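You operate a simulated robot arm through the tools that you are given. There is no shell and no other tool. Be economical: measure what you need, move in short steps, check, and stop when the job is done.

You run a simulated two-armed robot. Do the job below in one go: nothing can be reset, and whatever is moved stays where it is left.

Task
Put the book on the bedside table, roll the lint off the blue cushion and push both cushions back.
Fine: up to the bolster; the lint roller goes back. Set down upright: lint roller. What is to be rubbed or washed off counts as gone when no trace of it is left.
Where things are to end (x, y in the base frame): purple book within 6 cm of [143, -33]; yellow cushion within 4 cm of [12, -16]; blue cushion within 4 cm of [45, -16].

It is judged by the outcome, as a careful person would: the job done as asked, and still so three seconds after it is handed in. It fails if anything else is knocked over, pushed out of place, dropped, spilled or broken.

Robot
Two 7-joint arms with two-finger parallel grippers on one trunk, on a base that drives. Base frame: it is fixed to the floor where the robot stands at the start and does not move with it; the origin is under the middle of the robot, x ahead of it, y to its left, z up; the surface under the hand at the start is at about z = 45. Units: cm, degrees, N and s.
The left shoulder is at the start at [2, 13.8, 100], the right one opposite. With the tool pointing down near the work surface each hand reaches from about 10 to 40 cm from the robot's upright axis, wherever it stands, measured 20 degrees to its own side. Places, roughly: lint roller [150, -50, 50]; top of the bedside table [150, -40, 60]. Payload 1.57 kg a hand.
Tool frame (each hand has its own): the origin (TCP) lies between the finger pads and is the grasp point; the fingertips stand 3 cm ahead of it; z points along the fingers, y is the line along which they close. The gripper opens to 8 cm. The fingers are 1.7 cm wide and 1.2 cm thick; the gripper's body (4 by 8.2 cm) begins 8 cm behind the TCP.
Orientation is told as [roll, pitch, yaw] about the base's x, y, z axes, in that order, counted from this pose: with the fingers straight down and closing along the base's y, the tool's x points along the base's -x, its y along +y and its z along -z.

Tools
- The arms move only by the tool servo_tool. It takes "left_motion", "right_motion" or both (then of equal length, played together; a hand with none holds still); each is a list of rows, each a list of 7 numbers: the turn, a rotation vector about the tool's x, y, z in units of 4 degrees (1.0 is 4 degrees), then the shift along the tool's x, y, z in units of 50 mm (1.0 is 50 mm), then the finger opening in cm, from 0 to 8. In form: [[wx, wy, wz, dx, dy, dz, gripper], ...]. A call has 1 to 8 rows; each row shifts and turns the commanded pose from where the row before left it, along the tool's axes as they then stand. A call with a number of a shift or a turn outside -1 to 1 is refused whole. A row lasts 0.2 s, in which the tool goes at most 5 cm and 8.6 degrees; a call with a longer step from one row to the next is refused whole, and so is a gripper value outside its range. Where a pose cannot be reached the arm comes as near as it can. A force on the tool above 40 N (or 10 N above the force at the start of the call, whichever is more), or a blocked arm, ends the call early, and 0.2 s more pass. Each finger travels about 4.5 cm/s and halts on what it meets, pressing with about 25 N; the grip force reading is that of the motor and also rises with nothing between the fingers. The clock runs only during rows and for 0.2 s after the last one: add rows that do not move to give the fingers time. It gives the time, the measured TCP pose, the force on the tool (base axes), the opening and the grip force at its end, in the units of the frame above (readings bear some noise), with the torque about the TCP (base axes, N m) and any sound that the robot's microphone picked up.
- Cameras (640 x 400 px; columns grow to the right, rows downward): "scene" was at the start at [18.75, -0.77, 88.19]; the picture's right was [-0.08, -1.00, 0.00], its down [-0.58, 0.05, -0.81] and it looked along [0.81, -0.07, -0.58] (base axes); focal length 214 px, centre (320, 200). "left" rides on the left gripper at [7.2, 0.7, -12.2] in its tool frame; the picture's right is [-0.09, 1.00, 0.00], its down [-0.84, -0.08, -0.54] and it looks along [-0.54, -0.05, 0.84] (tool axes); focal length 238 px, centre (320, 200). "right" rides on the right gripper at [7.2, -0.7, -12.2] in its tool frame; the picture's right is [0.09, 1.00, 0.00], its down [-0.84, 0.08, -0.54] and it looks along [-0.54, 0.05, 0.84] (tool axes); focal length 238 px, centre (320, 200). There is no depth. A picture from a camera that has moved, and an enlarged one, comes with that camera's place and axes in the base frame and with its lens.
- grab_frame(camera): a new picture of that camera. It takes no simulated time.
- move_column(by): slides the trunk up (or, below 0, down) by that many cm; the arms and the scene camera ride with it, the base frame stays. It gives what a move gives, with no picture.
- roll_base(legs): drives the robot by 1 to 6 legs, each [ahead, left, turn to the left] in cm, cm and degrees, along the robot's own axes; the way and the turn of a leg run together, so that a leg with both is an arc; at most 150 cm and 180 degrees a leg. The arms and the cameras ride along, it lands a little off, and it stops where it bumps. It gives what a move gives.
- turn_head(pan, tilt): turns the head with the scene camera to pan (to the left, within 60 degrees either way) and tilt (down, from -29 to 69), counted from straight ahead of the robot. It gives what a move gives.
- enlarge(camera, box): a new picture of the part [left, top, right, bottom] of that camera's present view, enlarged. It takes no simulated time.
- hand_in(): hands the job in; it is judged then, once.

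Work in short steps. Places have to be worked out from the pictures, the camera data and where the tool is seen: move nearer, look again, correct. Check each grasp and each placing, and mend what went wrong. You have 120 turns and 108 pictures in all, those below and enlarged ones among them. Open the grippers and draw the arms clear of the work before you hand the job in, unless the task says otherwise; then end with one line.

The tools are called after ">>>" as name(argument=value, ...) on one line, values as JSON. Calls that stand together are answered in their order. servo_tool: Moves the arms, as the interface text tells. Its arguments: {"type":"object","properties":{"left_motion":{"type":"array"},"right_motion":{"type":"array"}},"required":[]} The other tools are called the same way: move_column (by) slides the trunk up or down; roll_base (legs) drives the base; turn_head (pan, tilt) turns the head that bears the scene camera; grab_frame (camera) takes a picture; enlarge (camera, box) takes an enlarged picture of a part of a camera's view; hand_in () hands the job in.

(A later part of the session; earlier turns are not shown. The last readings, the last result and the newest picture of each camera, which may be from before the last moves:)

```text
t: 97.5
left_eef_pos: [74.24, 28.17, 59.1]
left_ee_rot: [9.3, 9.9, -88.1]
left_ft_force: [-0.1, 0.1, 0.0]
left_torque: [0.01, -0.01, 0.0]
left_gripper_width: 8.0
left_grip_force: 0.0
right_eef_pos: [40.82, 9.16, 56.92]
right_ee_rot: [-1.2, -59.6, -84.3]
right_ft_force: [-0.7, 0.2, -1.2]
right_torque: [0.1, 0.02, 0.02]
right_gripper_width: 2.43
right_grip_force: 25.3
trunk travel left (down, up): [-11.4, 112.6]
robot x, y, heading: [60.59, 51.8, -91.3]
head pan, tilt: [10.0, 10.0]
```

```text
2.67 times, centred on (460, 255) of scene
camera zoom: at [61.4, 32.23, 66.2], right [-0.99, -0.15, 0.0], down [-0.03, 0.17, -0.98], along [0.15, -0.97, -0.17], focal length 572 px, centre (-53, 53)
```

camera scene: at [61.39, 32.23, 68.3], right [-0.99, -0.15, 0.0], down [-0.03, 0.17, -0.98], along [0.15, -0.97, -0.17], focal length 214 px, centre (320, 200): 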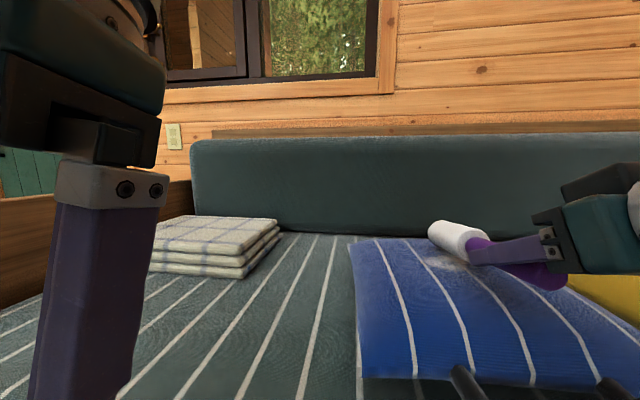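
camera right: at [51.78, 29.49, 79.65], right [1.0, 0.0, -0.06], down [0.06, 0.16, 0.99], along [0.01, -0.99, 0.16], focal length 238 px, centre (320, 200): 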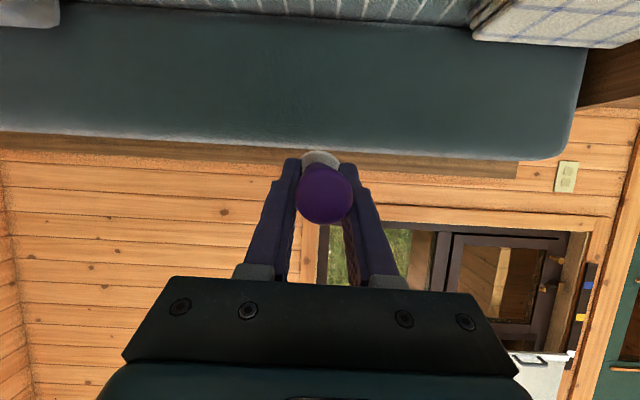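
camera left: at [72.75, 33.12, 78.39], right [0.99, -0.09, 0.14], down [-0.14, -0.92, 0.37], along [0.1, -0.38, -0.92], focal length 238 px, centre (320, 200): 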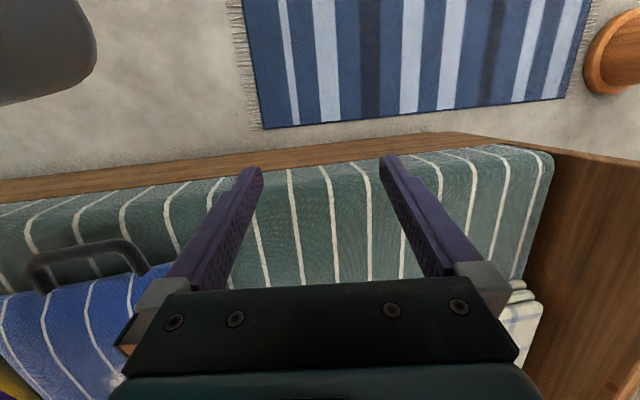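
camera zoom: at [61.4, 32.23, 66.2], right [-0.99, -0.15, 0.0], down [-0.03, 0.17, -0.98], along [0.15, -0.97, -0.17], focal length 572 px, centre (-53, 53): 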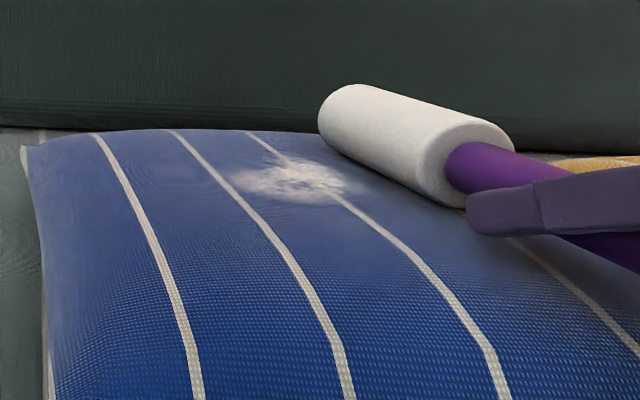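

The roller has swivelled level in the grip, and the axis is now flat at z≈56.5. I'll settle slightly lower over the patch and do several short back-and-forth strokes.

>>> servo_tool(right_motion=[[0, 0, 0, 0, 0.3, 0, 1.5], [0, 0, 0, 0, 0.3, 0, 1.5], [0, 0, 0, 0, 0.3, 0, 1.5], [0, 0, 0, 0.05, 0, 0.03, 1.5], [0, 0, 0, 0, 0, 0, 1.5]])

>>> servo_tool(right_motion=[[0, 0, 0, 0, 0.3, 0, 1.5], [0, 0, 0, 0, 0.3, 0, 1.5], [0, 0, 0, 0, 0.3, 0, 1.5], [0, 0, 0, 0, 0, 0, 1.5], [0, 0, 0, 0, -0.3, 0, 1.5], [0, 0, 0, 0, -0.3, 0, 1.5], [0, 0, 0, 0, -0.3, 0, 1.5], [0, 0, 0, 0, -0.3, 0, 1.5]])

>>> servo_tool(right_motion=[[0, 0, 0, 0, -0.3, 0, 1.5], [0, 0, 0, 0, -0.3, 0, 1.5], [0, 0, 0, 0, -0.3, 0, 1.5], [0, 0, 0, 0, 0, 0, 1.5]])

>>> enlarge(camera="scene", box=[340, 180, 580, 330])

```text
t: 98.5
left_eef_pos: [74.15, 28.07, 59.08]
left_ee_rot: [9.3, 9.9, -88.3]
left_ft_force: [1.2, 0.3, -0.3]
left_torque: [0.0, -0.02, 0.05]
left_gripper_width: 8.01
left_grip_force: 0.1
right_eef_pos: [45.07, 9.78, 56.14]
right_ee_rot: [1.0, -59.4, -86.9]
right_ft_force: [2.1, 5.3, 20.9]
right_torque: [-0.32, 0.18, -0.3]
right_gripper_width: 2.45
right_grip_force: 15.5
trunk travel left (down, up): [-11.4, 112.6]
robot x, y, heading: [60.1, 51.4, -91.2]
head pan, tilt: [10.0, 10.0]
stopped in row 4 (right hand): the force on the tool passed its limit at 69 N (the readings are from after the stop); the commanded pose is now the measured one
```

```text
t: 98.8
left_eef_pos: [74.2, 27.95, 59.09]
left_ee_rot: [9.2, 9.9, -88.2]
left_ft_force: [-0.2, -0.7, -0.1]
left_torque: [-0.01, 0.03, 0.01]
left_gripper_width: 8.02
left_grip_force: 0.1
right_eef_pos: [44.99, 9.86, 56.09]
right_ee_rot: [3.3, -59.8, -89.2]
right_ft_force: [1.6, 5.5, 28.6]
right_torque: [-0.5, 0.33, -0.16]
right_gripper_width: 2.42
right_grip_force: 25.0
trunk travel left (down, up): [-11.4, 112.6]
robot x, y, heading: [60.11, 51.72, -91.1]
head pan, tilt: [10.0, 10.0]
stopped in row 1 (right hand): the force on the tool passed its limit at 105 N (the readings are from after the stop); the commanded pose is now the measured one
```

```text
t: 99.5
left_eef_pos: [74.02, 28.03, 59.01]
left_ee_rot: [9.2, 9.9, -88.2]
left_ft_force: [-0.1, 1.3, 0.3]
left_torque: [0.01, 0.0, -0.01]
left_gripper_width: 8.02
left_grip_force: 0.1
right_eef_pos: [44.99, 9.74, 56.26]
right_ee_rot: [3.3, -59.8, -89.5]
right_ft_force: [0.3, 4.3, 22.3]
right_torque: [-0.36, 0.26, -0.16]
right_gripper_width: 2.41
right_grip_force: 24.6
right hand out of reach, approached as far as the arm can: row 1, 2, 3
trunk travel left (down, up): [-11.4, 112.6]
robot x, y, heading: [59.99, 51.5, -91.1]
head pan, tilt: [10.0, 10.0]
stopped in row 3 (right hand): the force on the tool passed its limit at 40 N (the readings are from after the stop); the commanded pose is now the measured one
```

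```text
2.67 times, centred on (460, 255) of scene
camera zoom: at [61.3, 32.15, 66.19], right [-0.99, -0.15, 0.0], down [-0.03, 0.17, -0.98], along [0.15, -0.97, -0.17], focal length 572 px, centre (-53, 53)
```

zoom: 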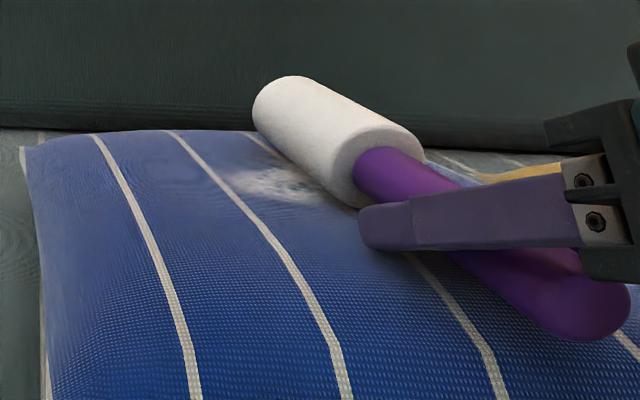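

The force spike came from the fingertips touching the cushion, not the roller. I'll lift 2 cm, back the base off 3 cm so the fingers sit over the cushion's lower edge, and tip the nose down 4°.

>>> move_column(by=2)

>>> roll_base(legs=[[-3, 0, 0]])

>>> servo_tool(right_motion=[[0, 1, 0, 0, 0, 0, 1.5], [0, 0, 0, 0, 0, 0, 1.5], [0, 0, 0, 0, 0, 0, 1.5]])

>>> grab_frame(camera="scene")

```text
t: 100.2
left_eef_pos: [74.24, 28.11, 61.0]
left_ee_rot: [9.3, 9.9, -88.1]
left_ft_force: [0.2, 0.2, 0.4]
left_torque: [-0.01, -0.01, 0.01]
left_gripper_width: 8.04
left_grip_force: 0.0
right_eef_pos: [45.13, 10.05, 58.03]
right_ee_rot: [3.2, -59.4, -89.3]
right_ft_force: [-0.5, -0.1, -1.7]
right_torque: [0.05, 0.01, 0.02]
right_gripper_width: 2.42
right_grip_force: 25.5
trunk travel left (down, up): [-13.4, 110.6]
robot x, y, heading: [60.3, 51.43, -91.4]
head pan, tilt: [10.0, 10.0]
```

```text
t: 101.0
left_eef_pos: [74.2, 30.92, 61.07]
left_ee_rot: [9.4, 9.8, -88.2]
left_ft_force: [-0.4, -0.3, -1.1]
left_torque: [0.0, -0.01, -0.01]
left_gripper_width: 8.0
left_grip_force: 0.1
right_eef_pos: [45.15, 12.77, 58.09]
right_ee_rot: [3.4, -59.6, -89.5]
right_ft_force: [-0.1, -0.4, -1.8]
right_torque: [0.1, 0.0, -0.01]
right_gripper_width: 2.44
right_grip_force: 25.0
trunk travel left (down, up): [-13.4, 110.6]
robot x, y, heading: [60.14, 54.73, -91.1]
head pan, tilt: [10.0, 10.0]
```

```text
t: 101.8
left_eef_pos: [74.33, 31.29, 61.15]
left_ee_rot: [9.3, 9.8, -88.2]
left_ft_force: [0.1, 0.8, -0.5]
left_torque: [0.01, -0.01, -0.02]
left_gripper_width: 8.01
left_grip_force: 0.1
right_eef_pos: [45.38, 13.46, 57.13]
right_ee_rot: [2.9, -54.2, -88.4]
right_ft_force: [-0.7, -0.4, -0.5]
right_torque: [0.05, -0.02, 0.0]
right_gripper_width: 2.44
right_grip_force: 25.0
trunk travel left (down, up): [-13.4, 110.6]
robot x, y, heading: [60.56, 54.28, -91.0]
head pan, tilt: [10.0, 10.0]
```

```text
52 pictures are left
camera scene: at [61.47, 35.27, 68.2], right [-0.99, -0.15, 0.0], down [-0.03, 0.17, -0.98], along [0.15, -0.97, -0.17], focal length 214 px, centre (320, 200)
```

scene: 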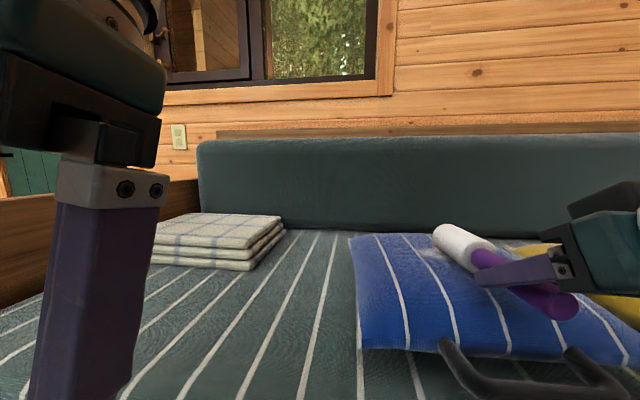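

I'll zoom to see how the roller sits on the patch now.

>>> enlarge(camera="scene", box=[380, 190, 580, 315])

```text
3.20 times, centred on (480, 252) of scene
camera zoom: at [61.47, 35.27, 68.2], right [-0.99, -0.15, 0.0], down [-0.03, 0.17, -0.98], along [0.15, -0.97, -0.17], focal length 686 px, centre (-192, 32)
```

zoom: 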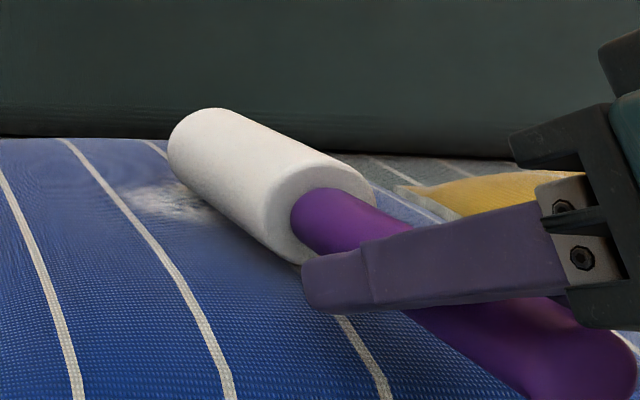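

The roller is just grazing, slightly nose-down, with fingers clear. I'll lower 0.4 cm and stroke +x and back, then check.

>>> move_column(by=-0.4)

>>> servo_tool(right_motion=[[0, 0, 0, 0, 0.25, 0, 1.5], [0, 0, 0, 0, 0.25, 0, 1.5], [0, 0, 0, 0, 0.25, 0, 1.5], [0, 0, 0, 0, 0.25, 0, 1.5], [0, 0, 0, 0, 0.25, 0, 1.5], [0, 0, 0, 0, 0, 0, 1.5]])

>>> servo_tool(right_motion=[[0, 0, 0, 0, -0.25, 0, 1.5], [0, 0, 0, 0, -0.25, 0, 1.5], [0, 0, 0, 0, -0.25, 0, 1.5], [0, 0, 0, 0, -0.25, 0, 1.5], [0, 0, 0, 0, -0.25, 0, 1.5], [0, 0, 0, 0, -0.25, 0, 1.5], [0, 0, 0, 0, -0.25, 0, 1.5], [0, 0, 0, 0, 0, 0, 1.5]])

>>> enlarge(camera="scene", box=[380, 190, 580, 315])

```text
t: 102.3
left_eef_pos: [74.14, 31.08, 60.64]
left_ee_rot: [9.4, 9.9, -88.2]
left_ft_force: [0.5, 0.0, -0.1]
left_torque: [0.01, 0.02, 0.02]
left_gripper_width: 8.0
left_grip_force: 0.1
right_eef_pos: [45.24, 13.44, 56.85]
right_ee_rot: [3.0, -54.4, -88.6]
right_ft_force: [0.5, 0.9, 5.1]
right_torque: [-0.7, -0.05, 0.09]
right_gripper_width: 2.43
right_grip_force: 24.4
trunk travel left (down, up): [-13.0, 111.0]
robot x, y, heading: [60.61, 54.41, -91.2]
head pan, tilt: [10.0, 10.0]
```

```text
t: 103.8
left_eef_pos: [74.3, 31.29, 60.7]
left_ee_rot: [9.3, 9.9, -88.1]
left_ft_force: [-0.4, 0.1, -0.1]
left_torque: [0.0, -0.04, 0.02]
left_gripper_width: 8.0
left_grip_force: 0.1
right_eef_pos: [51.24, 13.37, 57.75]
right_ee_rot: [3.1, -55.5, -88.9]
right_ft_force: [0.1, -0.5, -0.7]
right_torque: [0.07, 0.01, 0.02]
right_gripper_width: 2.41
right_grip_force: 25.3
trunk travel left (down, up): [-13.0, 111.0]
robot x, y, heading: [60.36, 54.32, -91.2]
head pan, tilt: [10.0, 10.0]
```

```text
t: 105.5
left_eef_pos: [74.35, 31.18, 60.61]
left_ee_rot: [9.3, 10.0, -88.3]
left_ft_force: [0.1, 0.2, 1.0]
left_torque: [-0.02, 0.03, 0.02]
left_gripper_width: 7.98
left_grip_force: 0.1
right_eef_pos: [42.72, 12.86, 57.52]
right_ee_rot: [3.0, -55.6, -89.0]
right_ft_force: [0.2, 0.4, 0.1]
right_torque: [0.06, 0.01, 0.02]
right_gripper_width: 2.44
right_grip_force: 24.8
trunk travel left (down, up): [-13.0, 111.0]
robot x, y, heading: [59.81, 54.43, -91.2]
head pan, tilt: [10.0, 10.0]
```

```text
3.20 times, centred on (480, 252) of scene
camera zoom: at [61.49, 35.23, 67.8], right [-0.99, -0.15, 0.0], down [-0.03, 0.17, -0.98], along [0.15, -0.97, -0.17], focal length 686 px, centre (-192, 32)
```

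zoom: 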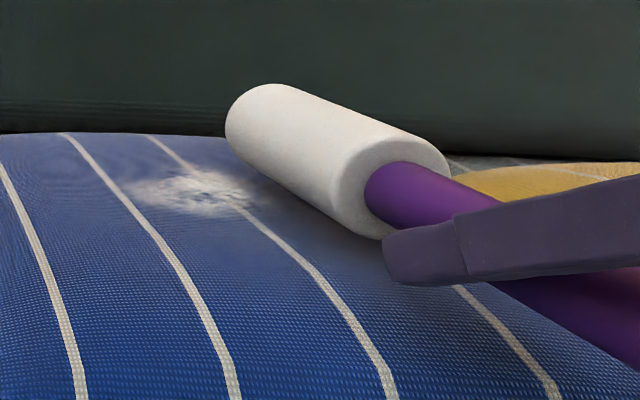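

Contact was lost during that stroke as the hand rode up. I'll lower 1 cm and stroke again with force checks.

>>> move_column(by=-1.0)

>>> servo_tool(right_motion=[[0, 0, 0, 0, 0.2, 0, 1.5], [0, 0, 0, 0, 0.2, 0, 1.5], [0, 0, 0, 0, 0.2, 0, 1.5], [0, 0, 0, 0, 0.2, 0, 1.5]])

>>> servo_tool(right_motion=[[0, 0, 0, 0, 0.2, 0, 1.5], [0, 0, 0, 0, 0.2, 0, 1.5], [0, 0, 0, 0, 0.2, 0, 1.5], [0, 0, 0, 0, 0.2, 0, 1.5]])

>>> enlarge(camera="scene", box=[380, 190, 580, 315])

```text
t: 106.1
left_eef_pos: [74.25, 31.1, 59.65]
left_ee_rot: [9.3, 9.8, -88.1]
left_ft_force: [0.6, 0.3, 0.1]
left_torque: [0.03, 0.01, -0.01]
left_gripper_width: 8.01
left_grip_force: 0.1
right_eef_pos: [42.67, 12.77, 56.58]
right_ee_rot: [3.1, -55.6, -89.1]
right_ft_force: [0.3, 1.4, 1.9]
right_torque: [-0.16, 0.04, -0.02]
right_gripper_width: 2.42
right_grip_force: 25.1
trunk travel left (down, up): [-12.0, 112.0]
robot x, y, heading: [60.13, 54.88, -91.3]
head pan, tilt: [10.0, 10.0]
```

```text
t: 107.1
left_eef_pos: [74.35, 31.29, 59.68]
left_ee_rot: [9.3, 9.9, -88.2]
left_ft_force: [0.7, 0.0, 1.0]
left_torque: [-0.01, -0.01, 0.0]
left_gripper_width: 7.97
left_grip_force: 0.0
right_eef_pos: [46.7, 13.1, 56.75]
right_ee_rot: [3.0, -55.5, -89.0]
right_ft_force: [0.0, -0.6, -0.8]
right_torque: [0.09, -0.02, 0.01]
right_gripper_width: 2.42
right_grip_force: 24.7
trunk travel left (down, up): [-12.0, 112.0]
robot x, y, heading: [60.0, 54.42, -91.2]
head pan, tilt: [10.0, 10.0]
```

```text
t: 108.1
left_eef_pos: [74.37, 31.07, 59.81]
left_ee_rot: [9.3, 9.9, -88.2]
left_ft_force: [0.1, 0.4, 0.1]
left_torque: [-0.02, 0.02, 0.03]
left_gripper_width: 8.03
left_grip_force: 0.1
right_eef_pos: [50.75, 13.32, 56.86]
right_ee_rot: [3.1, -55.5, -89.0]
right_ft_force: [-0.4, 0.5, -0.6]
right_torque: [0.1, -0.03, 0.0]
right_gripper_width: 2.41
right_grip_force: 24.9
trunk travel left (down, up): [-12.0, 112.0]
robot x, y, heading: [60.2, 54.53, -91.1]
head pan, tilt: [10.0, 10.0]
```

```text
3.20 times, centred on (480, 252) of scene
camera zoom: at [61.52, 35.23, 66.8], right [-0.99, -0.15, 0.0], down [-0.03, 0.17, -0.98], along [0.15, -0.97, -0.17], focal length 686 px, centre (-192, 32)
```

zoom: 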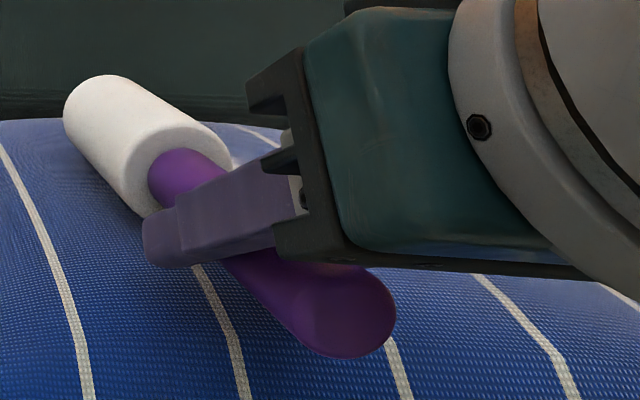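

The roller keeps swivelling level and then loses contact. I'll tip the nose down 4° again, press, and stroke with a slight downward feed to hold pressure over the dome.

>>> servo_tool(right_motion=[[0, 1, 0, 0, 0, 0, 1.5], [0, 0, 0, 0, -0.1, 0, 1.5], [0, 0, 0, 0, 0, 0, 1.5]])

>>> servo_tool(right_motion=[[0, 0, 0, 0.03, -0.15, 0.02, 1.5], [0, 0, 0, 0.03, -0.15, 0.02, 1.5], [0, 0, 0, 0.03, -0.15, 0.02, 1.5]])

>>> servo_tool(right_motion=[[0, 0, 0, 0.03, -0.15, 0.02, 1.5], [0, 0, 0, 0.03, -0.15, 0.02, 1.5], [0, 0, 0, 0.03, -0.15, 0.02, 1.5]])

>>> enlarge(camera="scene", box=[380, 190, 580, 315])

```text
t: 108.9
left_eef_pos: [74.39, 31.0, 59.74]
left_ee_rot: [9.3, 9.9, -88.1]
left_ft_force: [-0.1, 0.2, -0.8]
left_torque: [-0.02, 0.0, 0.01]
left_gripper_width: 7.99
left_grip_force: 0.0
right_eef_pos: [50.24, 13.08, 56.81]
right_ee_rot: [2.7, -51.6, -88.6]
right_ft_force: [2.6, 0.2, 5.8]
right_torque: [-0.73, -0.1, 0.36]
right_gripper_width: 2.43
right_grip_force: 24.1
trunk travel left (down, up): [-12.0, 112.0]
robot x, y, heading: [60.31, 54.24, -91.1]
head pan, tilt: [10.0, 10.0]
```

```text
t: 109.7
left_eef_pos: [74.4, 31.06, 59.7]
left_ee_rot: [9.4, 9.9, -88.2]
left_ft_force: [-0.5, 0.5, 0.1]
left_torque: [0.0, -0.02, -0.02]
left_gripper_width: 7.99
left_grip_force: 0.0
right_eef_pos: [48.13, 13.15, 56.35]
right_ee_rot: [2.8, -51.7, -88.7]
right_ft_force: [2.6, 1.1, 9.2]
right_torque: [-0.65, -0.11, 0.26]
right_gripper_width: 2.43
right_grip_force: 25.5
trunk travel left (down, up): [-12.0, 112.0]
robot x, y, heading: [60.53, 54.42, -91.2]
head pan, tilt: [10.0, 10.0]
```

```text
t: 110.5
left_eef_pos: [74.46, 31.06, 59.61]
left_ee_rot: [9.4, 9.9, -88.2]
left_ft_force: [1.0, 0.0, 0.2]
left_torque: [0.0, 0.01, -0.02]
left_gripper_width: 8.0
left_grip_force: 0.1
right_eef_pos: [45.86, 12.98, 55.68]
right_ee_rot: [3.0, -51.8, -88.6]
right_ft_force: [5.8, 5.5, 18.2]
right_torque: [-0.51, 0.01, 0.18]
right_gripper_width: 2.42
right_grip_force: 24.6
trunk travel left (down, up): [-12.0, 112.0]
robot x, y, heading: [60.12, 53.84, -91.2]
head pan, tilt: [10.0, 10.0]
```

```text
3.20 times, centred on (480, 252) of scene
camera zoom: at [61.63, 35.2, 66.83], right [-0.99, -0.15, 0.0], down [-0.03, 0.17, -0.98], along [0.15, -0.97, -0.17], focal length 686 px, centre (-192, 32)
```

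zoom: 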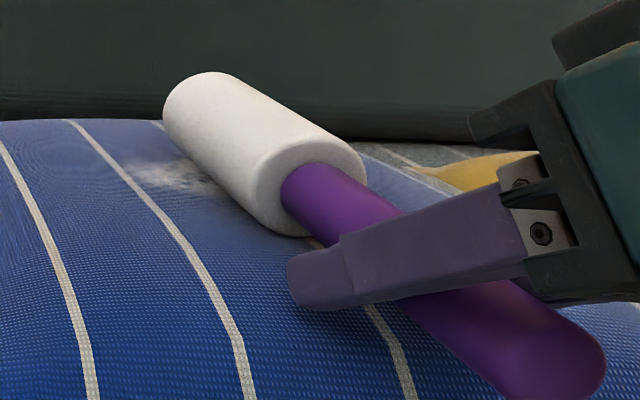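

The patch looks fainter after a pressed stroke. Continuing off the -x side and looking at what's left.

>>> servo_tool(right_motion=[[0, 0, 0, -0.02, -0.2, -0.01, 1.5], [0, 0, 0, -0.02, -0.2, -0.01, 1.5], [0, 0, 0, 0, -0.2, 0, 1.5], [0, 0, 0, 0, -0.2, 0, 1.5]])

>>> enlarge(camera="scene", box=[380, 190, 580, 315])

```text
t: 111.5
left_eef_pos: [74.43, 31.18, 59.67]
left_ee_rot: [9.5, 9.9, -88.2]
left_ft_force: [-0.3, 0.3, 0.1]
left_torque: [0.01, 0.0, -0.01]
left_gripper_width: 7.99
left_grip_force: 0.1
right_eef_pos: [41.86, 12.83, 55.66]
right_ee_rot: [2.9, -51.7, -88.6]
right_ft_force: [8.9, 9.1, 22.9]
right_torque: [-0.41, 0.04, 0.16]
right_gripper_width: 2.42
right_grip_force: 24.9
trunk travel left (down, up): [-12.0, 112.0]
robot x, y, heading: [60.35, 54.29, -91.3]
head pan, tilt: [10.0, 10.0]
```

```text
3.20 times, centred on (480, 252) of scene
camera zoom: at [61.62, 35.26, 66.82], right [-0.99, -0.15, 0.0], down [-0.03, 0.17, -0.98], along [0.15, -0.97, -0.17], focal length 686 px, centre (-192, 32)
```

zoom: 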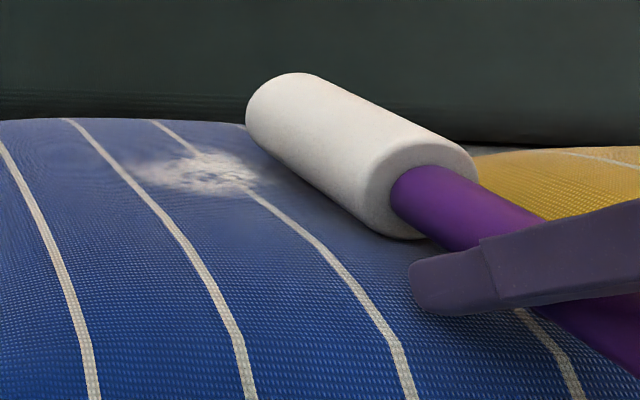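

The geometry shows the roller has swivelled nose-up, so the near end and fingers carried the load instead of the roll over the lint. I'll lift, tip 12° nose-down so the roll's nose is the contact, and press lightly (below the ~6 N slip level).

>>> move_column(by=3)

>>> servo_tool(right_motion=[[0, 1, 0, 0, 0, 0, 1.5], [0, 1, 0, 0, 0.25, 0, 1.5], [0, 1, 0, 0, 0.25, 0, 1.5], [0, 0, 0, 0, 0, 0, 1.5], [0, 0, 0, 0, 0, 0, 1.5]])

>>> turn_head(pan=18, tilt=15)

>>> enlarge(camera="scene", box=[400, 160, 600, 285])

```text
t: 112.3
left_eef_pos: [74.28, 31.08, 62.74]
left_ee_rot: [9.4, 9.9, -88.2]
left_ft_force: [0.7, 0.5, 0.5]
left_torque: [0.02, -0.01, 0.01]
left_gripper_width: 8.01
left_grip_force: 0.2
right_eef_pos: [41.58, 12.84, 58.46]
right_ee_rot: [2.7, -51.3, -88.7]
right_ft_force: [-0.5, -0.1, 0.1]
right_torque: [0.09, -0.03, -0.03]
right_gripper_width: 2.42
right_grip_force: 25.1
trunk travel left (down, up): [-15.0, 109.0]
robot x, y, heading: [60.18, 54.33, -91.3]
head pan, tilt: [10.0, 10.0]
```

```text
t: 113.5
left_eef_pos: [74.14, 31.13, 62.62]
left_ee_rot: [9.3, 9.9, -88.2]
left_ft_force: [0.2, 0.4, -0.9]
left_torque: [-0.04, 0.0, 0.02]
left_gripper_width: 8.0
left_grip_force: 0.2
right_eef_pos: [44.17, 12.89, 58.57]
right_ee_rot: [2.2, -39.6, -87.9]
right_ft_force: [0.0, 0.0, -1.2]
right_torque: [0.08, -0.01, -0.01]
right_gripper_width: 2.37
right_grip_force: 25.5
trunk travel left (down, up): [-15.0, 109.0]
robot x, y, heading: [60.24, 54.52, -91.3]
head pan, tilt: [10.0, 10.0]
```

```text
t: 114.2
left_eef_pos: [74.22, 31.24, 62.52]
left_ee_rot: [9.4, 9.9, -88.2]
left_ft_force: [-0.2, -0.1, -0.3]
left_torque: [0.01, 0.02, 0.01]
left_gripper_width: 8.02
left_grip_force: 0.2
right_eef_pos: [44.06, 12.94, 58.61]
right_ee_rot: [2.2, -39.5, -87.8]
right_ft_force: [0.8, 0.3, -0.5]
right_torque: [0.04, 0.02, 0.0]
right_gripper_width: 2.44
right_grip_force: 25.3
trunk travel left (down, up): [-15.0, 109.0]
robot x, y, heading: [60.0, 54.54, -91.1]
head pan, tilt: [18.0, 15.0]
```

```text
3.20 times, centred on (500, 222) of scene
camera zoom: at [62.74, 35.49, 68.99], right [-0.96, -0.29, 0.0], down [-0.07, 0.25, -0.97], along [0.28, -0.93, -0.26], focal length 686 px, centre (-256, 128)
```

zoom: 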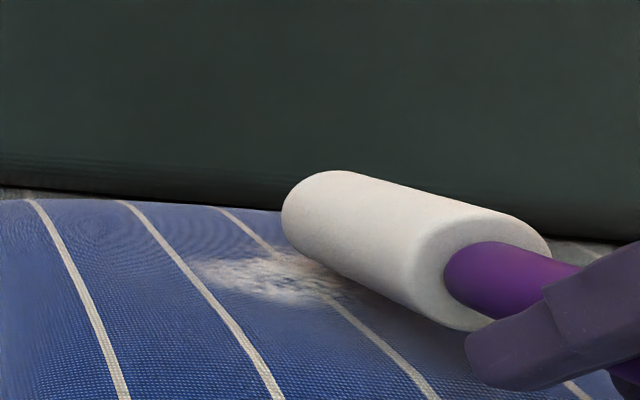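

Nose is now the low point, beside the patch (centre about [47.8, 1]). Lowering in 0.3 cm steps to a light press.

>>> move_column(by=-0.4)

>>> move_column(by=-0.3)

```text
t: 114.7
left_eef_pos: [74.17, 31.18, 62.3]
left_ee_rot: [9.4, 9.9, -88.2]
left_ft_force: [0.6, -0.2, 0.0]
left_torque: [-0.03, -0.03, -0.01]
left_gripper_width: 8.0
left_grip_force: 0.1
right_eef_pos: [44.11, 12.99, 58.18]
right_ee_rot: [2.2, -39.5, -87.9]
right_ft_force: [-0.4, 0.0, -1.4]
right_torque: [0.05, -0.01, 0.04]
right_gripper_width: 2.43
right_grip_force: 25.3
trunk travel left (down, up): [-14.6, 109.4]
robot x, y, heading: [59.91, 54.07, -91.1]
head pan, tilt: [18.0, 15.0]
```

```text
t: 115.2
left_eef_pos: [74.31, 31.22, 61.9]
left_ee_rot: [9.3, 9.9, -88.2]
left_ft_force: [0.3, -0.3, -0.4]
left_torque: [-0.03, 0.04, -0.01]
left_gripper_width: 7.99
left_grip_force: 0.0
right_eef_pos: [44.12, 12.91, 57.96]
right_ee_rot: [2.2, -39.6, -87.9]
right_ft_force: [0.3, 1.6, 4.2]
right_torque: [-0.55, -0.02, -0.02]
right_gripper_width: 2.42
right_grip_force: 24.8
trunk travel left (down, up): [-14.3, 109.7]
robot x, y, heading: [60.29, 54.08, -91.1]
head pan, tilt: [18.0, 15.0]
```

About 4 N on the nose, no slip. Stroking +x across the patch, with a tiny downward feed.

>>> servo_tool(right_motion=[[0, 0, 0, 0.008, 0.2, 0.009, 1.5], [0, 0, 0, 0.008, 0.2, 0.009, 1.5], [0, 0, 0, 0.008, 0.2, 0.009, 1.5]])

>>> servo_tool(right_motion=[[0, 0, 0, 0.01, 0.2, 0.012, 1.5], [0, 0, 0, 0.01, 0.2, 0.012, 1.5], [0, 0, 0, 0.01, 0.2, 0.012, 1.5], [0, 0, 0, 0.01, 0.2, 0.012, 1.5]])

>>> enlarge(camera="scene", box=[400, 160, 600, 285])

```text
t: 116.0
left_eef_pos: [74.18, 31.12, 61.92]
left_ee_rot: [9.3, 9.9, -88.2]
left_ft_force: [-1.2, 0.2, 0.7]
left_torque: [-0.02, 0.0, 0.01]
left_gripper_width: 7.99
left_grip_force: 0.1
right_eef_pos: [46.99, 12.92, 57.96]
right_ee_rot: [2.2, -39.7, -88.0]
right_ft_force: [-2.0, 0.5, 4.9]
right_torque: [-0.73, 0.05, -0.25]
right_gripper_width: 2.43
right_grip_force: 25.2
trunk travel left (down, up): [-14.3, 109.7]
robot x, y, heading: [60.22, 54.43, -91.2]
head pan, tilt: [18.0, 15.0]
```

```text
t: 117.0
left_eef_pos: [74.24, 31.13, 61.9]
left_ee_rot: [9.3, 9.9, -88.1]
left_ft_force: [-0.1, 1.0, 0.0]
left_torque: [0.03, -0.02, -0.01]
left_gripper_width: 7.98
left_grip_force: 0.2
right_eef_pos: [51.18, 13.32, 57.77]
right_ee_rot: [2.1, -39.6, -88.0]
right_ft_force: [-1.0, -1.0, 4.6]
right_torque: [-0.68, 0.08, -0.28]
right_gripper_width: 2.41
right_grip_force: 24.9
trunk travel left (down, up): [-14.3, 109.7]
robot x, y, heading: [60.12, 54.14, -91.0]
head pan, tilt: [18.0, 15.0]
```

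```text
3.20 times, centred on (500, 222) of scene
camera zoom: at [62.69, 35.41, 68.3], right [-0.96, -0.29, 0.0], down [-0.08, 0.25, -0.97], along [0.28, -0.93, -0.26], focal length 686 px, centre (-256, 128)
```

zoom: 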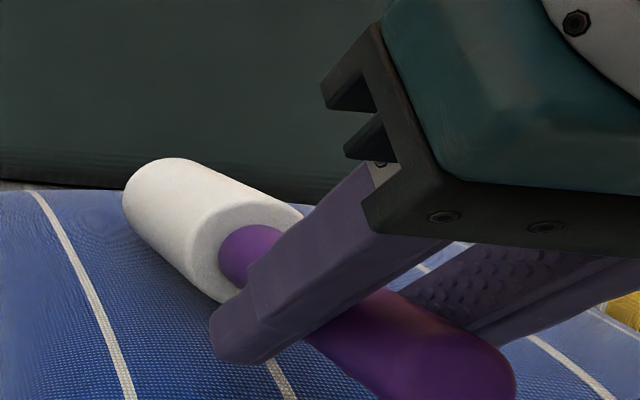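

Force stayed near 5 N all the way. Now the return stroke to uncover the patch.

>>> servo_tool(right_motion=[[0, 0, 0, -0.004, -0.25, -0.005, 1.5], [0, 0, 0, -0.004, -0.25, -0.005, 1.5], [0, 0, 0, 0, -0.25, 0, 1.5], [0, 0, 0, 0, -0.25, 0, 1.5], [0, 0, 0, 0, -0.25, 0, 1.5], [0, 0, 0, 0, -0.25, 0, 1.5], [0, 0, 0, 0, -0.25, 0, 1.5], [0, 0, 0, 0, -0.1, 0, 1.5]])

>>> enlarge(camera="scene", box=[400, 160, 600, 285])

```text
t: 118.8
left_eef_pos: [74.32, 31.05, 61.93]
left_ee_rot: [9.3, 9.9, -88.2]
left_ft_force: [0.3, -0.3, -0.2]
left_torque: [-0.01, 0.03, -0.01]
left_gripper_width: 8.01
left_grip_force: 0.0
right_eef_pos: [41.9, 12.78, 57.52]
right_ee_rot: [2.3, -39.6, -87.9]
right_ft_force: [2.3, 0.4, 3.9]
right_torque: [-0.62, -0.1, 0.23]
right_gripper_width: 2.43
right_grip_force: 24.9
trunk travel left (down, up): [-14.3, 109.7]
robot x, y, heading: [60.09, 54.41, -91.3]
head pan, tilt: [18.0, 15.0]
```

```text
3.20 times, centred on (500, 222) of scene
camera zoom: at [62.78, 35.43, 68.3], right [-0.96, -0.29, 0.0], down [-0.07, 0.25, -0.97], along [0.28, -0.92, -0.26], focal length 686 px, centre (-256, 128)
```

zoom: 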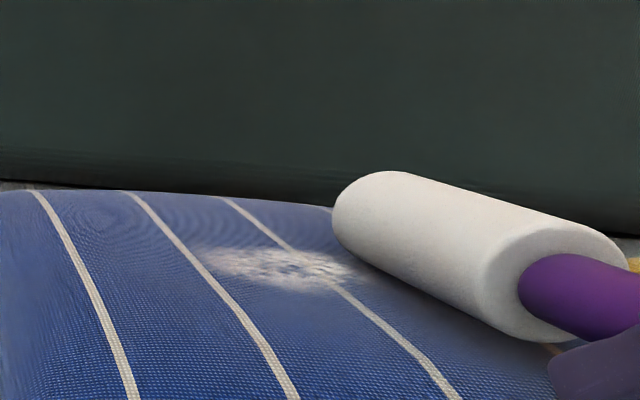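

The patch is thinning in the middle, so strokes at this pressure work gradually. Repeating several strokes.

>>> servo_tool(right_motion=[[0, 0, 0, 0.008, 0.25, 0.009, 1.5], [0, 0, 0, 0.008, 0.25, 0.009, 1.5], [0, 0, 0, 0.008, 0.25, 0.009, 1.5], [0, 0, 0, 0.008, 0.25, 0.009, 1.5], [0, 0, 0, 0.008, 0.25, 0.009, 1.5], [0, 0, 0, 0.008, 0.25, 0.009, 1.5], [0, 0, 0, 0.008, 0.25, 0.009, 1.5], [0, 0, 0, 0, 0, 0, 1.5]])

>>> servo_tool(right_motion=[[0, 0, 0, -0.006, -0.25, -0.007, 1.5], [0, 0, 0, -0.006, -0.25, -0.007, 1.5], [0, 0, 0, -0.006, -0.25, -0.007, 1.5], [0, 0, 0, -0.006, -0.25, -0.007, 1.5], [0, 0, 0, -0.006, -0.25, -0.007, 1.5], [0, 0, 0, -0.006, -0.25, -0.007, 1.5], [0, 0, 0, -0.006, -0.25, -0.007, 1.5], [0, 0, 0, 0, 0, 0, 1.5]])

>>> servo_tool(right_motion=[[0, 0, 0, 0.008, 0.25, 0.009, 1.5], [0, 0, 0, 0.008, 0.25, 0.009, 1.5], [0, 0, 0, 0.008, 0.25, 0.009, 1.5], [0, 0, 0, 0.008, 0.25, 0.009, 1.5], [0, 0, 0, 0.008, 0.25, 0.009, 1.5], [0, 0, 0, 0.008, 0.25, 0.009, 1.5], [0, 0, 0, 0.008, 0.25, 0.009, 1.5], [0, 0, 0, 0, 0, 0, 1.5]])

>>> servo_tool(right_motion=[[0, 0, 0, -0.006, -0.25, -0.007, 1.5], [0, 0, 0, -0.006, -0.25, -0.007, 1.5], [0, 0, 0, -0.006, -0.25, -0.007, 1.5], [0, 0, 0, -0.006, -0.25, -0.007, 1.5], [0, 0, 0, -0.006, -0.25, -0.007, 1.5], [0, 0, 0, -0.006, -0.25, -0.007, 1.5], [0, 0, 0, -0.006, -0.25, -0.007, 1.5], [0, 0, 0, 0, 0, 0, 1.5]])

>>> enlarge(camera="scene", box=[400, 160, 600, 285])

```text
t: 120.6
left_eef_pos: [74.32, 31.02, 62.1]
left_ee_rot: [9.4, 9.9, -88.2]
left_ft_force: [0.1, 0.1, -0.9]
left_torque: [-0.04, 0.0, 0.02]
left_gripper_width: 8.01
left_grip_force: 0.1
right_eef_pos: [50.49, 13.33, 57.3]
right_ee_rot: [2.2, -39.6, -88.0]
right_ft_force: [-0.9, -0.4, 2.5]
right_torque: [-0.54, 0.04, -0.16]
right_gripper_width: 2.45
right_grip_force: 25.1
trunk travel left (down, up): [-14.3, 109.7]
robot x, y, heading: [60.39, 54.59, -91.2]
head pan, tilt: [18.0, 15.0]
```

```text
t: 122.4
left_eef_pos: [74.22, 31.06, 61.96]
left_ee_rot: [9.3, 9.9, -88.2]
left_ft_force: [0.0, -0.3, -0.6]
left_torque: [0.0, 0.01, -0.01]
left_gripper_width: 7.99
left_grip_force: 0.1
right_eef_pos: [41.81, 12.88, 57.33]
right_ee_rot: [2.1, -39.4, -87.9]
right_ft_force: [-0.3, 0.5, -0.4]
right_torque: [0.08, 0.04, -0.03]
right_gripper_width: 2.45
right_grip_force: 24.8
trunk travel left (down, up): [-14.3, 109.7]
robot x, y, heading: [60.08, 54.52, -91.3]
head pan, tilt: [18.0, 15.0]
```

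```text
t: 124.2
left_eef_pos: [74.29, 31.17, 62.02]
left_ee_rot: [9.2, 9.9, -88.1]
left_ft_force: [-0.1, -1.0, -0.1]
left_torque: [-0.01, -0.03, -0.04]
left_gripper_width: 8.0
left_grip_force: 0.0
right_eef_pos: [50.65, 13.48, 57.38]
right_ee_rot: [2.2, -39.4, -87.9]
right_ft_force: [-0.2, 0.6, -1.0]
right_torque: [0.06, 0.0, 0.01]
right_gripper_width: 2.4
right_grip_force: 25.1
trunk travel left (down, up): [-14.3, 109.7]
robot x, y, heading: [60.25, 54.52, -91.2]
head pan, tilt: [18.0, 15.0]
```

```text
t: 126.0
left_eef_pos: [74.27, 31.22, 61.9]
left_ee_rot: [9.3, 9.9, -88.2]
left_ft_force: [0.6, 0.2, 0.5]
left_torque: [-0.01, 0.01, -0.02]
left_gripper_width: 8.0
left_grip_force: 0.1
right_eef_pos: [41.87, 12.73, 57.49]
right_ee_rot: [2.1, -39.5, -87.9]
right_ft_force: [-0.3, 0.1, -0.9]
right_torque: [0.05, 0.01, -0.02]
right_gripper_width: 2.45
right_grip_force: 25.4
trunk travel left (down, up): [-14.3, 109.7]
robot x, y, heading: [60.01, 54.28, -90.9]
head pan, tilt: [18.0, 15.0]
```

```text
3.20 times, centred on (500, 222) of scene
camera zoom: at [62.77, 35.48, 68.29], right [-0.96, -0.29, 0.0], down [-0.07, 0.25, -0.97], along [0.28, -0.92, -0.26], focal length 686 px, centre (-256, 128)
```

zoom: 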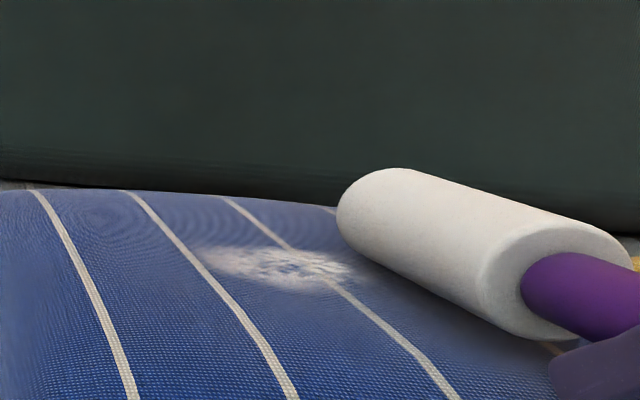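

Contact faded again as the roller swivelled. I'll keep it loaded by adding a small nose-down turn on each row, stepping the stroke line back toward me each pass.

>>> servo_tool(right_motion=[[0, 0.6, 0, 0, 0.1, 0, 1.5], [0, 0.1, 0, 0.003, 0.25, 0.003, 1.5], [0, 0.1, 0, 0.003, 0.25, 0.003, 1.5], [0, 0.1, 0, 0.003, 0.25, 0.003, 1.5], [0, 0.1, 0, 0.003, 0.25, 0.003, 1.5], [0, 0.1, 0, 0.003, 0.25, 0.003, 1.5], [0, 0.1, 0, 0.003, 0.25, 0.003, 1.5], [0, 0.1, 0, 0.003, 0.25, 0.003, 1.5]])

>>> servo_tool(right_motion=[[0, 0.05, 0, 0.18, 0, -0.15, 1.5], [0, 0.1, 0, 0, -0.25, 0, 1.5], [0, 0.1, 0, 0, -0.25, 0, 1.5], [0, 0.1, 0, 0, -0.25, 0, 1.5], [0, 0.1, 0, 0, -0.25, 0, 1.5], [0, 0.1, 0, 0, -0.25, 0, 1.5], [0, 0.1, 0, 0, -0.25, 0, 1.5], [0, 0.1, 0, 0, -0.3, 0, 1.5]])

>>> enlarge(camera="scene", box=[400, 160, 600, 285])

```text
t: 127.8
left_eef_pos: [74.23, 31.25, 61.91]
left_ee_rot: [9.2, 9.9, -88.2]
left_ft_force: [0.3, 0.1, 0.8]
left_torque: [-0.02, -0.01, 0.02]
left_gripper_width: 8.0
left_grip_force: 0.1
right_eef_pos: [51.12, 13.41, 57.62]
right_ee_rot: [2.0, -34.4, -87.6]
right_ft_force: [-2.3, -0.3, 4.7]
right_torque: [-0.71, 0.03, -0.27]
right_gripper_width: 2.44
right_grip_force: 24.8
trunk travel left (down, up): [-14.3, 109.7]
robot x, y, heading: [60.0, 54.38, -91.3]
head pan, tilt: [18.0, 15.0]
```

```text
t: 129.6
left_eef_pos: [74.33, 30.98, 61.96]
left_ee_rot: [9.4, 9.9, -88.2]
left_ft_force: [0.0, -0.3, -0.2]
left_torque: [0.0, 0.03, 0.01]
left_gripper_width: 8.0
left_grip_force: 0.1
right_eef_pos: [42.16, 14.09, 57.31]
right_ee_rot: [2.2, -31.2, -87.5]
right_ft_force: [1.5, 1.0, 4.8]
right_torque: [-0.71, -0.11, 0.27]
right_gripper_width: 2.45
right_grip_force: 25.2
trunk travel left (down, up): [-14.3, 109.7]
robot x, y, heading: [60.36, 54.11, -91.4]
head pan, tilt: [18.0, 15.0]
```

```text
3.20 times, centred on (500, 222) of scene
camera zoom: at [62.75, 35.42, 68.3], right [-0.96, -0.29, 0.0], down [-0.07, 0.25, -0.97], along [0.28, -0.93, -0.26], focal length 686 px, centre (-256, 128)
```

zoom: 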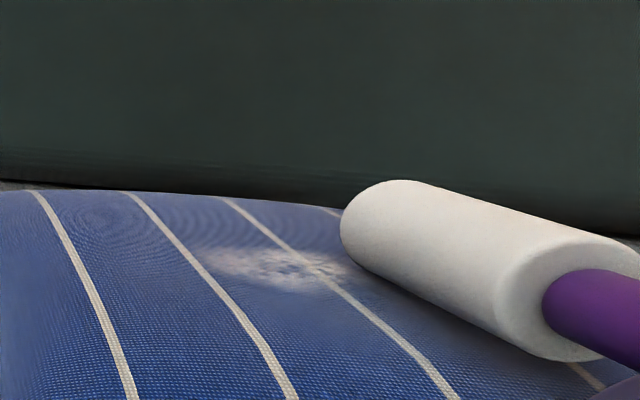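

Clearly fainter now: loaded passes work. Two more loaded strokes, stepping again.

>>> servo_tool(right_motion=[[0, 0.1, 0, 0, 0.2, 0, 1.5], [0, 0.1, 0, 0.003, 0.25, 0.003, 1.5], [0, 0.1, 0, 0.003, 0.25, 0.003, 1.5], [0, 0.1, 0, 0.003, 0.25, 0.003, 1.5], [0, 0.1, 0, 0.003, 0.25, 0.003, 1.5], [0, 0.1, 0, 0.003, 0.25, 0.003, 1.5], [0, 0.1, 0, 0.003, 0.25, 0.003, 1.5], [0, 0.1, 0, 0.003, 0.25, 0.003, 1.5]])

>>> servo_tool(right_motion=[[0, 0.05, 0, 0.2, 0, -0.12, 1.5], [0, 0.1, 0, 0, -0.25, 0, 1.5], [0, 0.1, 0, 0, -0.25, 0, 1.5], [0, 0.1, 0, 0, -0.25, 0, 1.5], [0, 0.1, 0, 0, -0.25, 0, 1.5], [0, 0.1, 0, 0, -0.25, 0, 1.5], [0, 0.1, 0, 0, -0.25, 0, 1.5], [0, 0.1, 0, 0, -0.3, 0, 1.5]])

>>> enlarge(camera="scene", box=[400, 160, 600, 285])

```text
t: 131.4
left_eef_pos: [74.25, 31.04, 62.01]
left_ee_rot: [9.3, 9.9, -88.3]
left_ft_force: [0.5, -0.1, 0.1]
left_torque: [-0.04, -0.01, -0.02]
left_gripper_width: 8.0
left_grip_force: 0.0
right_eef_pos: [51.72, 14.77, 57.49]
right_ee_rot: [1.9, -28.1, -87.4]
right_ft_force: [-1.7, 0.0, 4.8]
right_torque: [-0.63, 0.03, -0.27]
right_gripper_width: 2.45
right_grip_force: 25.1
trunk travel left (down, up): [-14.3, 109.7]
robot x, y, heading: [60.19, 54.66, -91.4]
head pan, tilt: [18.0, 15.0]
```

```text
t: 133.2
left_eef_pos: [74.32, 31.13, 61.96]
left_ee_rot: [9.3, 9.9, -88.2]
left_ft_force: [-0.5, 1.1, 0.0]
left_torque: [0.01, -0.02, -0.03]
left_gripper_width: 7.98
left_grip_force: 0.1
right_eef_pos: [42.81, 15.28, 57.44]
right_ee_rot: [1.9, -25.1, -87.2]
right_ft_force: [1.7, 0.8, 4.7]
right_torque: [-0.75, -0.13, 0.24]
right_gripper_width: 2.43
right_grip_force: 25.1
trunk travel left (down, up): [-14.3, 109.7]
robot x, y, heading: [60.19, 54.44, -91.2]
head pan, tilt: [18.0, 15.0]
```

```text
3.20 times, centred on (500, 222) of scene
camera zoom: at [62.75, 35.42, 68.3], right [-0.96, -0.29, 0.0], down [-0.07, 0.25, -0.97], along [0.28, -0.93, -0.26], focal length 686 px, centre (-256, 128)
```

zoom: 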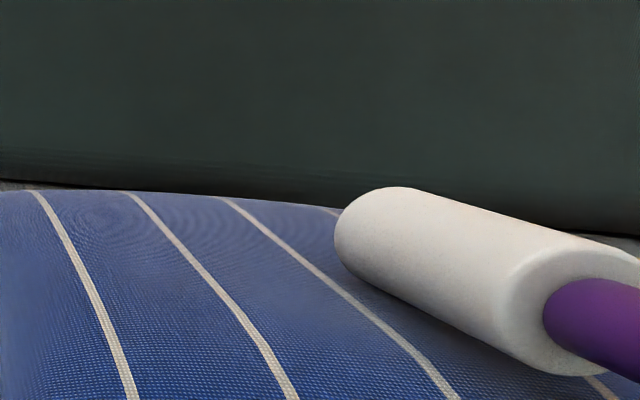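

The patch appears gone. I'll lift the column clear and check the cushion from above, including the roller's pose.

>>> move_column(by=24)

>>> turn_head(pan=12, tilt=50)

>>> grab_frame(camera="scene")

>>> enlarge(camera="scene", box=[330, 140, 530, 290])

```text
t: 135.7
left_eef_pos: [74.3, 31.28, 85.91]
left_ee_rot: [9.3, 9.9, -88.2]
left_ft_force: [0.1, -0.6, 0.0]
left_torque: [0.02, 0.01, 0.01]
left_gripper_width: 8.01
left_grip_force: 0.0
right_eef_pos: [42.81, 15.28, 81.42]
right_ee_rot: [2.0, -25.0, -87.3]
right_ft_force: [0.8, -0.7, -1.3]
right_torque: [0.07, 0.01, 0.02]
right_gripper_width: 2.43
right_grip_force: 25.1
trunk travel left (down, up): [-38.3, 85.7]
robot x, y, heading: [60.33, 54.64, -91.0]
head pan, tilt: [18.0, 15.0]
```

```text
t: 136.7
left_eef_pos: [74.27, 31.19, 86.03]
left_ee_rot: [9.3, 9.9, -88.2]
left_ft_force: [-0.3, 0.9, -0.2]
left_torque: [0.01, 0.0, 0.02]
left_gripper_width: 7.99
left_grip_force: 0.2
right_eef_pos: [42.85, 15.24, 81.52]
right_ee_rot: [2.0, -25.1, -87.3]
right_ft_force: [0.8, -0.5, -0.5]
right_torque: [0.07, 0.03, -0.01]
right_gripper_width: 2.43
right_grip_force: 24.8
trunk travel left (down, up): [-38.3, 85.7]
robot x, y, heading: [60.11, 54.18, -91.4]
head pan, tilt: [12.0, 50.0]
```

```text
40 pictures are left
camera scene: at [61.49, 36.86, 86.92], right [-0.98, -0.19, 0.0], down [-0.14, 0.75, -0.64], along [0.12, -0.63, -0.77], focal length 214 px, centre (320, 200)
```

scene: 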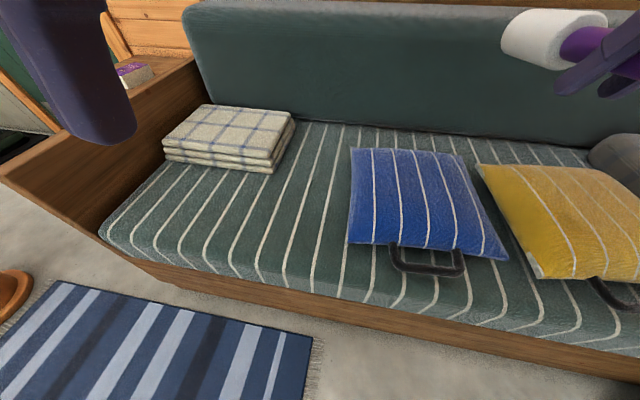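

```text
2.67 times, centred on (430, 215) of scene
camera zoom: at [61.49, 36.86, 86.92], right [-0.98, -0.19, 0.0], down [-0.14, 0.75, -0.64], along [0.12, -0.63, -0.77], focal length 572 px, centre (27, 160)
```

zoom: 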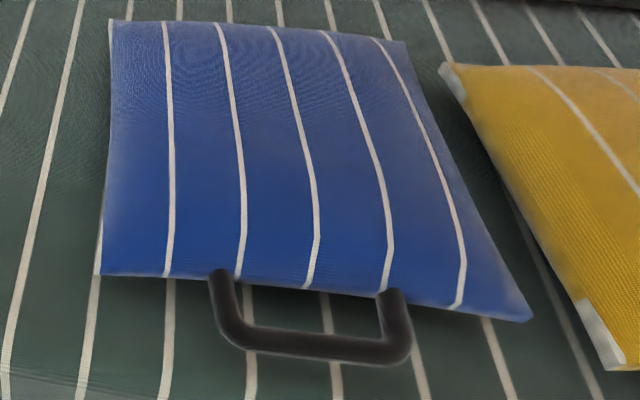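

The blue cushion is clean. Before driving toward -x to push the cushions (with the free left hand), I want to see a dark object on the floor there.

>>> turn_head(pan=-60, tilt=45)

>>> grab_frame(camera="scene")

```text
t: 138.2
left_eef_pos: [74.27, 31.28, 85.91]
left_ee_rot: [9.2, 9.8, -88.2]
left_ft_force: [0.8, 0.2, -0.8]
left_torque: [0.02, -0.03, -0.02]
left_gripper_width: 8.03
left_grip_force: 0.2
right_eef_pos: [42.74, 15.37, 81.44]
right_ee_rot: [1.8, -25.1, -87.3]
right_ft_force: [-0.1, 0.3, 0.0]
right_torque: [0.06, 0.0, 0.0]
right_gripper_width: 2.44
right_grip_force: 24.7
trunk travel left (down, up): [-38.3, 85.7]
robot x, y, heading: [60.16, 54.53, -91.2]
head pan, tilt: [-60.0, 45.0]
```

```text
38 pictures are left
camera scene: at [52.92, 40.51, 87.61], right [-0.48, 0.88, 0.0], down [0.62, 0.34, -0.71], along [-0.62, -0.34, -0.71], focal length 214 px, centre (320, 200)
```

scene: 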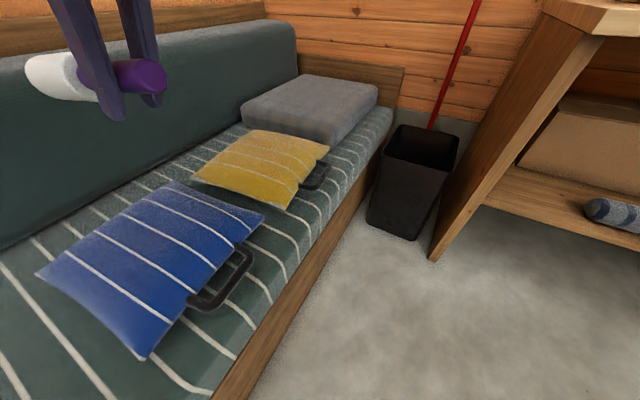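

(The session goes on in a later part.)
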